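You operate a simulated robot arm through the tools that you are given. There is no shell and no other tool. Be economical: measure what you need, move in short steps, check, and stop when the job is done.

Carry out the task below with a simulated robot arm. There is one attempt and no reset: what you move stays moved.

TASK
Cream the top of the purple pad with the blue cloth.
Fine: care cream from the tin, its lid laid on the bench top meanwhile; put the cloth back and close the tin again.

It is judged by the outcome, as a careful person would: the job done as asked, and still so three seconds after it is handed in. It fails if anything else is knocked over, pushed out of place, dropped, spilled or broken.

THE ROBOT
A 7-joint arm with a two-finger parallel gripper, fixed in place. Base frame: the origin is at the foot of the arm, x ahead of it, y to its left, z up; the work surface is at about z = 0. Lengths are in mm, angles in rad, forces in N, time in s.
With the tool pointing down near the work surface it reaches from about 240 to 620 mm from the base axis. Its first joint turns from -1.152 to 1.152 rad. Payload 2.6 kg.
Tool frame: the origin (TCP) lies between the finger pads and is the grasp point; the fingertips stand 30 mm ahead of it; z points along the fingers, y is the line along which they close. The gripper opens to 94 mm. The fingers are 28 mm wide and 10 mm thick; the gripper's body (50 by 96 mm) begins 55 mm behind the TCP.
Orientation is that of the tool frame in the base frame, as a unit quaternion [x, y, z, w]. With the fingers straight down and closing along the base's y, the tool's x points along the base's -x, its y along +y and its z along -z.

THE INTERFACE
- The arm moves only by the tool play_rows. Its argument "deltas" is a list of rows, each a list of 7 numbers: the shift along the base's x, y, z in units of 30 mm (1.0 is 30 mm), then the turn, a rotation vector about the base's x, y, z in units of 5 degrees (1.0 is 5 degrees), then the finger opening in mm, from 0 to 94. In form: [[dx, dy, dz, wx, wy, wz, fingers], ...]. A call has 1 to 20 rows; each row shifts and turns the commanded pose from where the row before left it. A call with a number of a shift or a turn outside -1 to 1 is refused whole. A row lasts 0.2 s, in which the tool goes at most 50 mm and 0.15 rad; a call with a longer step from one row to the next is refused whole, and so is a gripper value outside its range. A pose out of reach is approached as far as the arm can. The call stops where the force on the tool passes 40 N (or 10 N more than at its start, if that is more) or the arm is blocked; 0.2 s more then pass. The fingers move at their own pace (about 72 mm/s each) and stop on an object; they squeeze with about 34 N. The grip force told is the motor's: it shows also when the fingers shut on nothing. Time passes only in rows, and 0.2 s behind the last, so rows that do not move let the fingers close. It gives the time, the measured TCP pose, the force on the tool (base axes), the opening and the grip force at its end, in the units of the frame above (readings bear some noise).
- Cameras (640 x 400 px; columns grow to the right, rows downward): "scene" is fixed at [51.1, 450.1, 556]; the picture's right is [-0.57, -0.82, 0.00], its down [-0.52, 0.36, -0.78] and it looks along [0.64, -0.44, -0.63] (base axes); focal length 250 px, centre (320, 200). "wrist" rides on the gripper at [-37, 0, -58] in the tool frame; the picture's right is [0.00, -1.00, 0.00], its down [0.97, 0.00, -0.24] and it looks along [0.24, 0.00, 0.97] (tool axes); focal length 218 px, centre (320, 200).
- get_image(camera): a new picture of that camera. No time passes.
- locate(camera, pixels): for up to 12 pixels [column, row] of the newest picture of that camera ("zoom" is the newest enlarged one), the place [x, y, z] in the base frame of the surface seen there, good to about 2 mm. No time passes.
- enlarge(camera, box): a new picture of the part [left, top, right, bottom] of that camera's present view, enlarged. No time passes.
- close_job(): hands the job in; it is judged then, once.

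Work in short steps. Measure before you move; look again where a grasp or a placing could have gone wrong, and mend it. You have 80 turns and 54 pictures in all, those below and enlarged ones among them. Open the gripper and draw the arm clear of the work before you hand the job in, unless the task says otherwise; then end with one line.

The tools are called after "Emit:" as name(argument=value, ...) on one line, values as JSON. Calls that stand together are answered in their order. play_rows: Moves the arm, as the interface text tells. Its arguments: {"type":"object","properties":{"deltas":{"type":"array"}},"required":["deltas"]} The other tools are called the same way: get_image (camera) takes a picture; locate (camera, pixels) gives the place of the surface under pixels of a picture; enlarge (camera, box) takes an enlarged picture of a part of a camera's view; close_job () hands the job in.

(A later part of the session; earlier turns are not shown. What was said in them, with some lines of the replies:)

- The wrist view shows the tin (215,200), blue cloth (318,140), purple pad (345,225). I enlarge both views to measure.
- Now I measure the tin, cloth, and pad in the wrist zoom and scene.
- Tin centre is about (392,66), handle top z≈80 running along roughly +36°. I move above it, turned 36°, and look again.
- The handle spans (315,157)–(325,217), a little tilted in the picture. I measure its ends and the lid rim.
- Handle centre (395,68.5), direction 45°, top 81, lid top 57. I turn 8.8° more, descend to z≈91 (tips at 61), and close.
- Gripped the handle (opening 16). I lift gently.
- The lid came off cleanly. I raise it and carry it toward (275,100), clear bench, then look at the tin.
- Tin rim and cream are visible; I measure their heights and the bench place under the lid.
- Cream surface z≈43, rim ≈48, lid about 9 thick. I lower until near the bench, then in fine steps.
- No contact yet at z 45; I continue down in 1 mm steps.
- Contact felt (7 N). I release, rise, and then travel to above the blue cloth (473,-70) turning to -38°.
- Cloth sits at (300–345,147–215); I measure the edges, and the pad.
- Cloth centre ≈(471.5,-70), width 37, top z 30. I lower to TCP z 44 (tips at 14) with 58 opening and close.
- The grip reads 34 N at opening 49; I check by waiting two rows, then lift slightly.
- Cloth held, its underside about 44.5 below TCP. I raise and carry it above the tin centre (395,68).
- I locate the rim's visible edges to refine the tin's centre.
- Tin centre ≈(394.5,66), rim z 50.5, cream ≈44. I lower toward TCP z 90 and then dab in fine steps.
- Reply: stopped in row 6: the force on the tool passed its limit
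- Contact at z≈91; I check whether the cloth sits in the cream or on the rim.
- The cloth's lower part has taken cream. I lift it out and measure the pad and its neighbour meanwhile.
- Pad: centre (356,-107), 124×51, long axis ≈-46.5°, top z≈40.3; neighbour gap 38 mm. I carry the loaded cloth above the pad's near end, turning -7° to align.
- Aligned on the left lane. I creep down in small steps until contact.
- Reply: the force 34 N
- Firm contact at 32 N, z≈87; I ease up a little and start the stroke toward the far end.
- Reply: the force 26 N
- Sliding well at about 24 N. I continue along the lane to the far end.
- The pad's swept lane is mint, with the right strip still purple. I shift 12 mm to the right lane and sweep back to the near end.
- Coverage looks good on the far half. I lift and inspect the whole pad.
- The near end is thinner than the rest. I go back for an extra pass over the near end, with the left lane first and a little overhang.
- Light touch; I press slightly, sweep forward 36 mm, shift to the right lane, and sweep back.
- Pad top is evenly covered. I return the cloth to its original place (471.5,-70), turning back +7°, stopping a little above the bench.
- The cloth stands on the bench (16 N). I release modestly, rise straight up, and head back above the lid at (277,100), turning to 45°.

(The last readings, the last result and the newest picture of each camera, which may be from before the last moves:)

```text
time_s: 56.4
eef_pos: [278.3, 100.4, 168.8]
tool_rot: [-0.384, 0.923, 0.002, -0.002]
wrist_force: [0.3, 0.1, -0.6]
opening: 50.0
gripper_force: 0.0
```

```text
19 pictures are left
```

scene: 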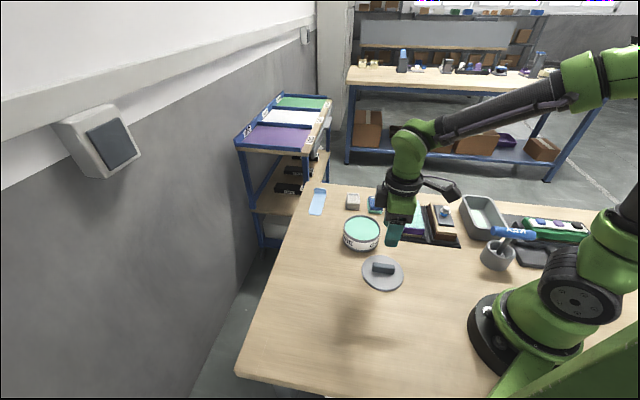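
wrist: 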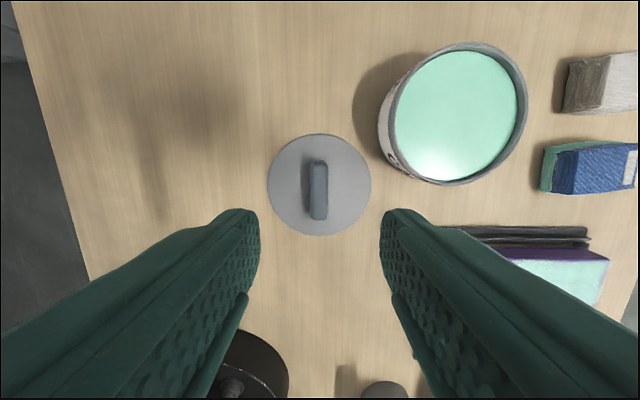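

Lid handle at (318,190), aligned. I measure the handle, the lid edge and the tin rim for exact centring.

Emit:
locate(camera="wrist", pixels=[[318, 165], [319, 215], [269, 186], [369, 186], [319, 136], [319, 234], [470, 45], [393, 110], [525, 100], [458, 181], [416, 63], [515, 140]])

Emit:
enlarge(camera="wrist", box=[370, 30, 540, 200])

```text
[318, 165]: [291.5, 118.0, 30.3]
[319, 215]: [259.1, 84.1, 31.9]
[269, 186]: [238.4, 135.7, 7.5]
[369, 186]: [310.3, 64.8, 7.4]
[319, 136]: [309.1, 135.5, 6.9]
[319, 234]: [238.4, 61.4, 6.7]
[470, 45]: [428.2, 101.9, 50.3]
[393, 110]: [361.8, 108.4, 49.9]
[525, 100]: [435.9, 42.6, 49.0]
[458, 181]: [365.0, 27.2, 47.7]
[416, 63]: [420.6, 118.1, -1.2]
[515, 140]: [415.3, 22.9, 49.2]
```

```text
2.35 times, centred on (455, 115) of wrist
```

zoom: 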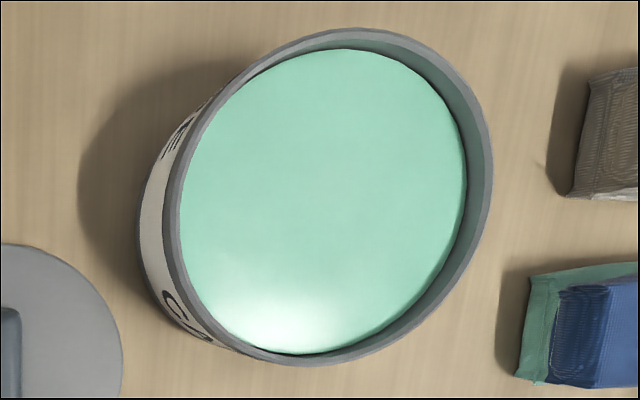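

Emit:
locate(camera="zoom", pixels=[[360, 35], [486, 170], [174, 210], [290, 358], [240, 80], [440, 300], [190, 140], [450, 80], [215, 310], [370, 345]])

```text
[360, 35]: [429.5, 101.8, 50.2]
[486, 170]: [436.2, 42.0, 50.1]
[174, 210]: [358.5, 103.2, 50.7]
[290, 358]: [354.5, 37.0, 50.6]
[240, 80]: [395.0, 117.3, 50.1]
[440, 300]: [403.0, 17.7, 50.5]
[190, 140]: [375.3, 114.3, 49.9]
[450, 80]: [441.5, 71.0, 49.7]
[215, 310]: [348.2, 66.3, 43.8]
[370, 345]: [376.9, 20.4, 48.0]
```

Lid-to-tin offset is (119.6,-31.8), matching my carry, so the tin hasn't moved. I descend to the handle and grip it.

Emit:
play_rows(deltas=[[-0.05, 0, -0.9, 0, 0, -0.1, 50], [0, 0, -1, 0, 0, 0, 50], [0, 0, -1, 0, 0, 0, 50], [0, 0, -0.9, 0, 0, 0, 50], [0, 0, -0.4, 0, 0, 0, 50], [0, 0, 0, 0, 0, 0, 50], [0, 0, 0, 0, 0, 0, 0], [0, 0, 0, 0, 0, 0, 0], [0, 0, 0, 0, 0, 0, 0]])

```text
time_s: 58.4
eef_pos: [278.8, 97.8, 43.6]
tool_rot: [-0.38, 0.925, 0.002, 0.0]
wrist_force: [0.4, -0.1, 0.7]
opening: 15.9
gripper_force: 34.3
```

Gripped. I lift and carry up, then read the pose and check the lid in hand.

Emit:
play_rows(deltas=[[0, 0, 0.3, 0, 0, 0, 0], [0, 0, 0.8, 0, 0, 0, 0], [0, 0, 0.8, 0, 0, 0, 0], [0, 0, 0.8, 0, 0, 0, 0], [0, 0, 0.8, 0, 0, 0, 0], [0, 0, 0, 0, 0, 0, 0]])

Emit:
get_image(camera="wrist")

```text
time_s: 59.8
eef_pos: [276.2, 99.3, 149.5]
tool_rot: [-0.379, 0.925, 0.001, -0.001]
wrist_force: [-1.0, 0.5, -0.1]
opening: 15.9
gripper_force: 33.9
```

```text
17 pictures are left
```

wrist: 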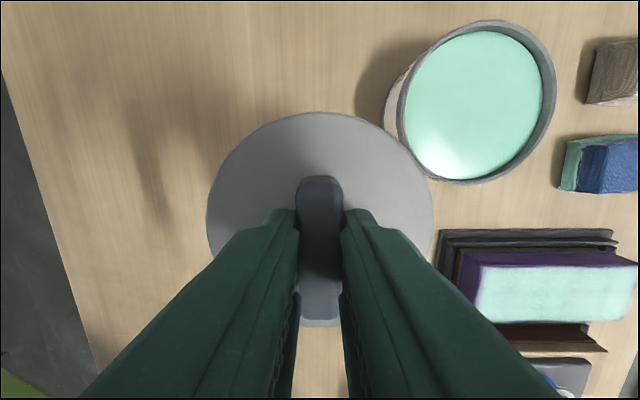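

Emit:
locate(camera="wrist", pixels=[[209, 225], [431, 225], [320, 115], [240, 147], [400, 147], [215, 190], [425, 190], [280, 120], [360, 120]])

```text
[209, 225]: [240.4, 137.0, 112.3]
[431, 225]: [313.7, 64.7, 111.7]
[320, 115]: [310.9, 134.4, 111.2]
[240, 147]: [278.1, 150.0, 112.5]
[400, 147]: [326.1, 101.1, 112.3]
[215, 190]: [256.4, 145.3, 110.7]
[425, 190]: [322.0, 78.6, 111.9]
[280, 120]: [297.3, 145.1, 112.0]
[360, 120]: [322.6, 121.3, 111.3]
```

Lid is centred in hand at about (276,100). I carry it by (+119,-32) over the tin and lower to just above it.

Emit:
play_rows(deltas=[[0.566, -0.152, 0, 0, 0, 0, 0], [0.566, -0.152, 0, 0, 0, 0, 0], [0.566, -0.152, 0, 0, 0, 0, 0], [0.566, -0.152, 0, 0, 0, 0, 0], [0.566, -0.152, 0, 0, 0, 0, 0], [0.566, -0.152, 0, 0, 0, 0, 0], [0.566, -0.152, 0, 0, 0, 0, 0], [0, 0, -0.8, 0, 0, 0, 0], [0, 0, -0.6, 0, 0, 0, 0], [0, 0, -0.2, 0, 0, 0, 0], [0, 0, 0, 0, 0, 0, 0]])

Emit:
get_image(camera="wrist")

Emit:
enlarge(camera="scene", box=[320, 190, 420, 270])

```text
time_s: 62.2
eef_pos: [396.0, 66.3, 100.4]
tool_rot: [-0.379, 0.925, 0.002, 0.0]
wrist_force: [-0.1, 0.2, -1.2]
opening: 15.8
gripper_force: 34.2
```

```text
16 pictures are left
```

wrist: 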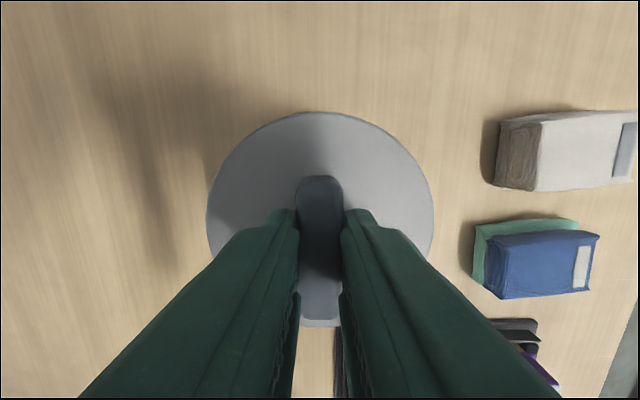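

```text
5.00 times, centred on (370, 230) of scene
```

zoom: 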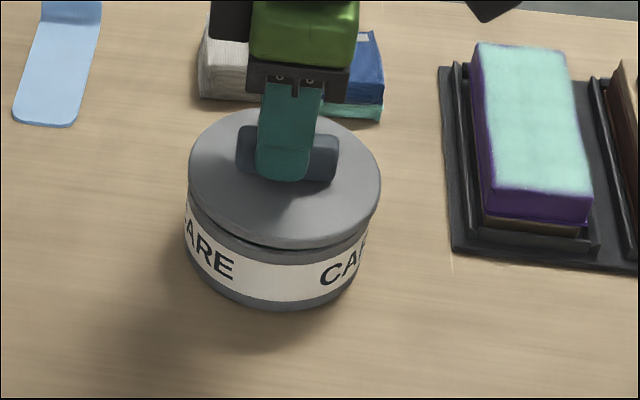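

Centred over the tin, lid about 9 mm above the rim. I lower in fine steps.

Emit:
play_rows(deltas=[[0, 0.02, -0.15, 0, 0, 0, 0], [0, 0, -0.06, 0, 0, 0, 0], [0, 0, -0.04, 0, 0, 0, 0], [0, 0, 0, 0, 0, 0, 0]])

```text
time_s: 63.2
eef_pos: [397.7, 68.2, 94.7]
tool_rot: [-0.38, 0.925, 0.002, 0.002]
wrist_force: [-8.2, -3.0, 26.5]
opening: 16.0
gripper_force: 34.4
```

Contact at z≈94, as expected for a grip 2–3 mm higher. I check the seating before releasing.

Emit:
enlarge(camera="scene", box=[330, 200, 400, 260])

```text
6.67 times, centred on (365, 230) of scene
```

zoom: 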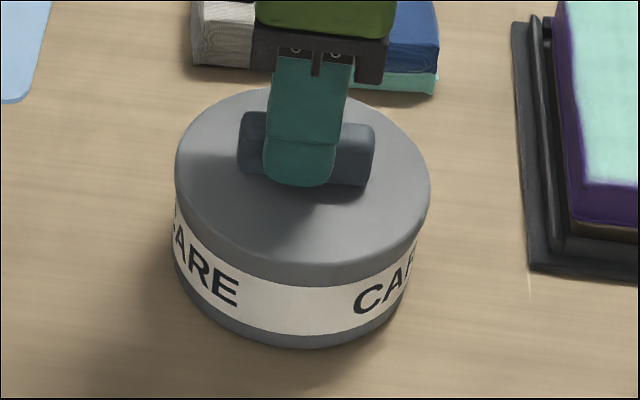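

Looks seated. I release gently, rise and inspect.

Emit:
play_rows(deltas=[[0, 0, 0.03, 0, 0, 0, 0], [0, 0, 0, 0, 0, 0, 40], [0, 0, 0, 0, 0, 0, 50], [0, 0, 0.4, 0, 0, 0, 50], [0, 0, 0.8, 0, 0, 0, 50], [0, 0, 1, 0, 0, 0, 60], [0, 0, 1, 0, 0, 0, 94], [0, 0, 0.5, 0, 0, 0, 94], [0, 0, 0, 0, 0, 0, 94]])

Emit:
get_image(camera="wrist")

Emit:
enlarge(camera="scene", box=[320, 180, 420, 260])

```text
time_s: 65.2
eef_pos: [396.5, 66.1, 206.6]
tool_rot: [-0.379, 0.925, 0.002, 0.001]
wrist_force: [-0.9, -0.2, 0.3]
opening: 94.2
gripper_force: 0.0
```

```text
13 pictures are left
```

wrist: 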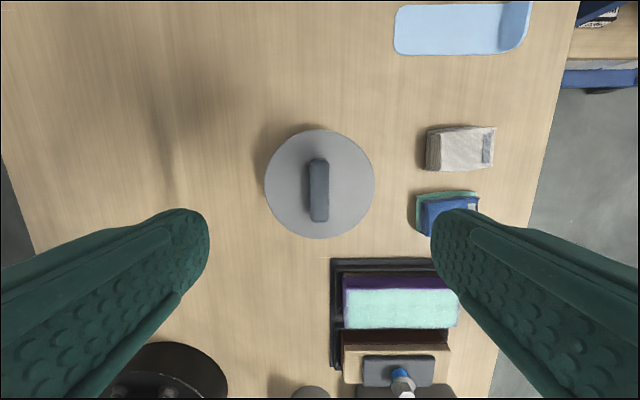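

```text
5.00 times, centred on (370, 220) of scene
```

zoom: 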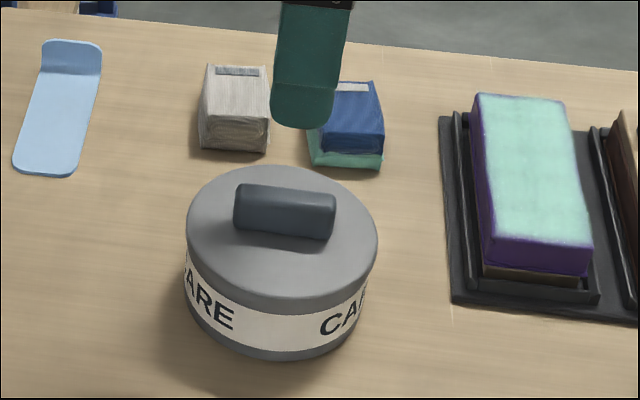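

I verify the lid's height all round and centre.

Emit:
locate(camera="wrist", pixels=[[268, 184], [372, 184], [320, 132], [320, 236], [283, 147], [357, 147], [283, 222], [357, 222]])

```text
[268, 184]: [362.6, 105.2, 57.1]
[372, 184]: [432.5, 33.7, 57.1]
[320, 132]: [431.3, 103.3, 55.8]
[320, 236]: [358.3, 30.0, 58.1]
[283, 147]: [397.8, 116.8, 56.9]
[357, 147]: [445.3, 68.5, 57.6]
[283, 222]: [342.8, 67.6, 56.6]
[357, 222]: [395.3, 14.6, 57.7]
```

The lid is level at z≈57 and centred at (395.7,67.5), as at the start. I draw the arm back and take a last look.

Emit:
play_rows(deltas=[[-0.5, 0, 1, 0, 0, 0, 94], [-0.8, 0, 1, 0, 0, 0, 94], [-0.8, 0, 0.5, 0, 0, 0, 94], [-0.8, 0, 0, 0, 0, 0, 94], [0, 0, 0, 0, 0, 0, 94]])

Emit:
enlarge(camera="scene", box=[290, 160, 490, 285])

```text
time_s: 66.4
eef_pos: [309.3, 68.4, 282.3]
tool_rot: [-0.379, 0.926, 0.002, -0.001]
wrist_force: [0.0, 0.0, -0.7]
opening: 94.0
gripper_force: 0.0
```

```text
3.20 times, centred on (390, 222) of scene
```

zoom: 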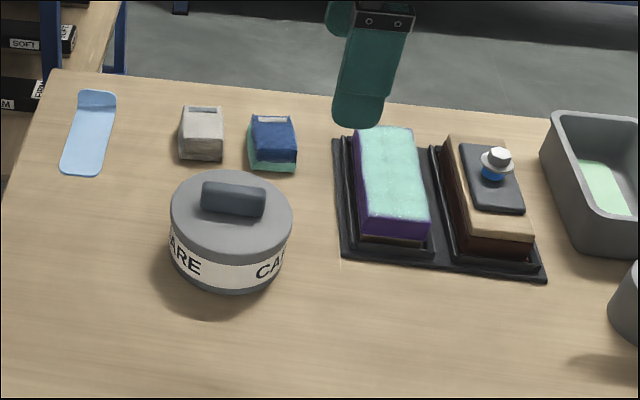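

Pad creamed, cloth back in its place, tin closed, and the arm is clear, so I hand the job in.

Emit:
close_job()

```text
The job is handed in.
```

The top of the purple pad is evenly creamed with care cream. The blue cloth, its underside still creamy, is back in its place, the tin is closed with its lid level and centred, and nothing else was moved.
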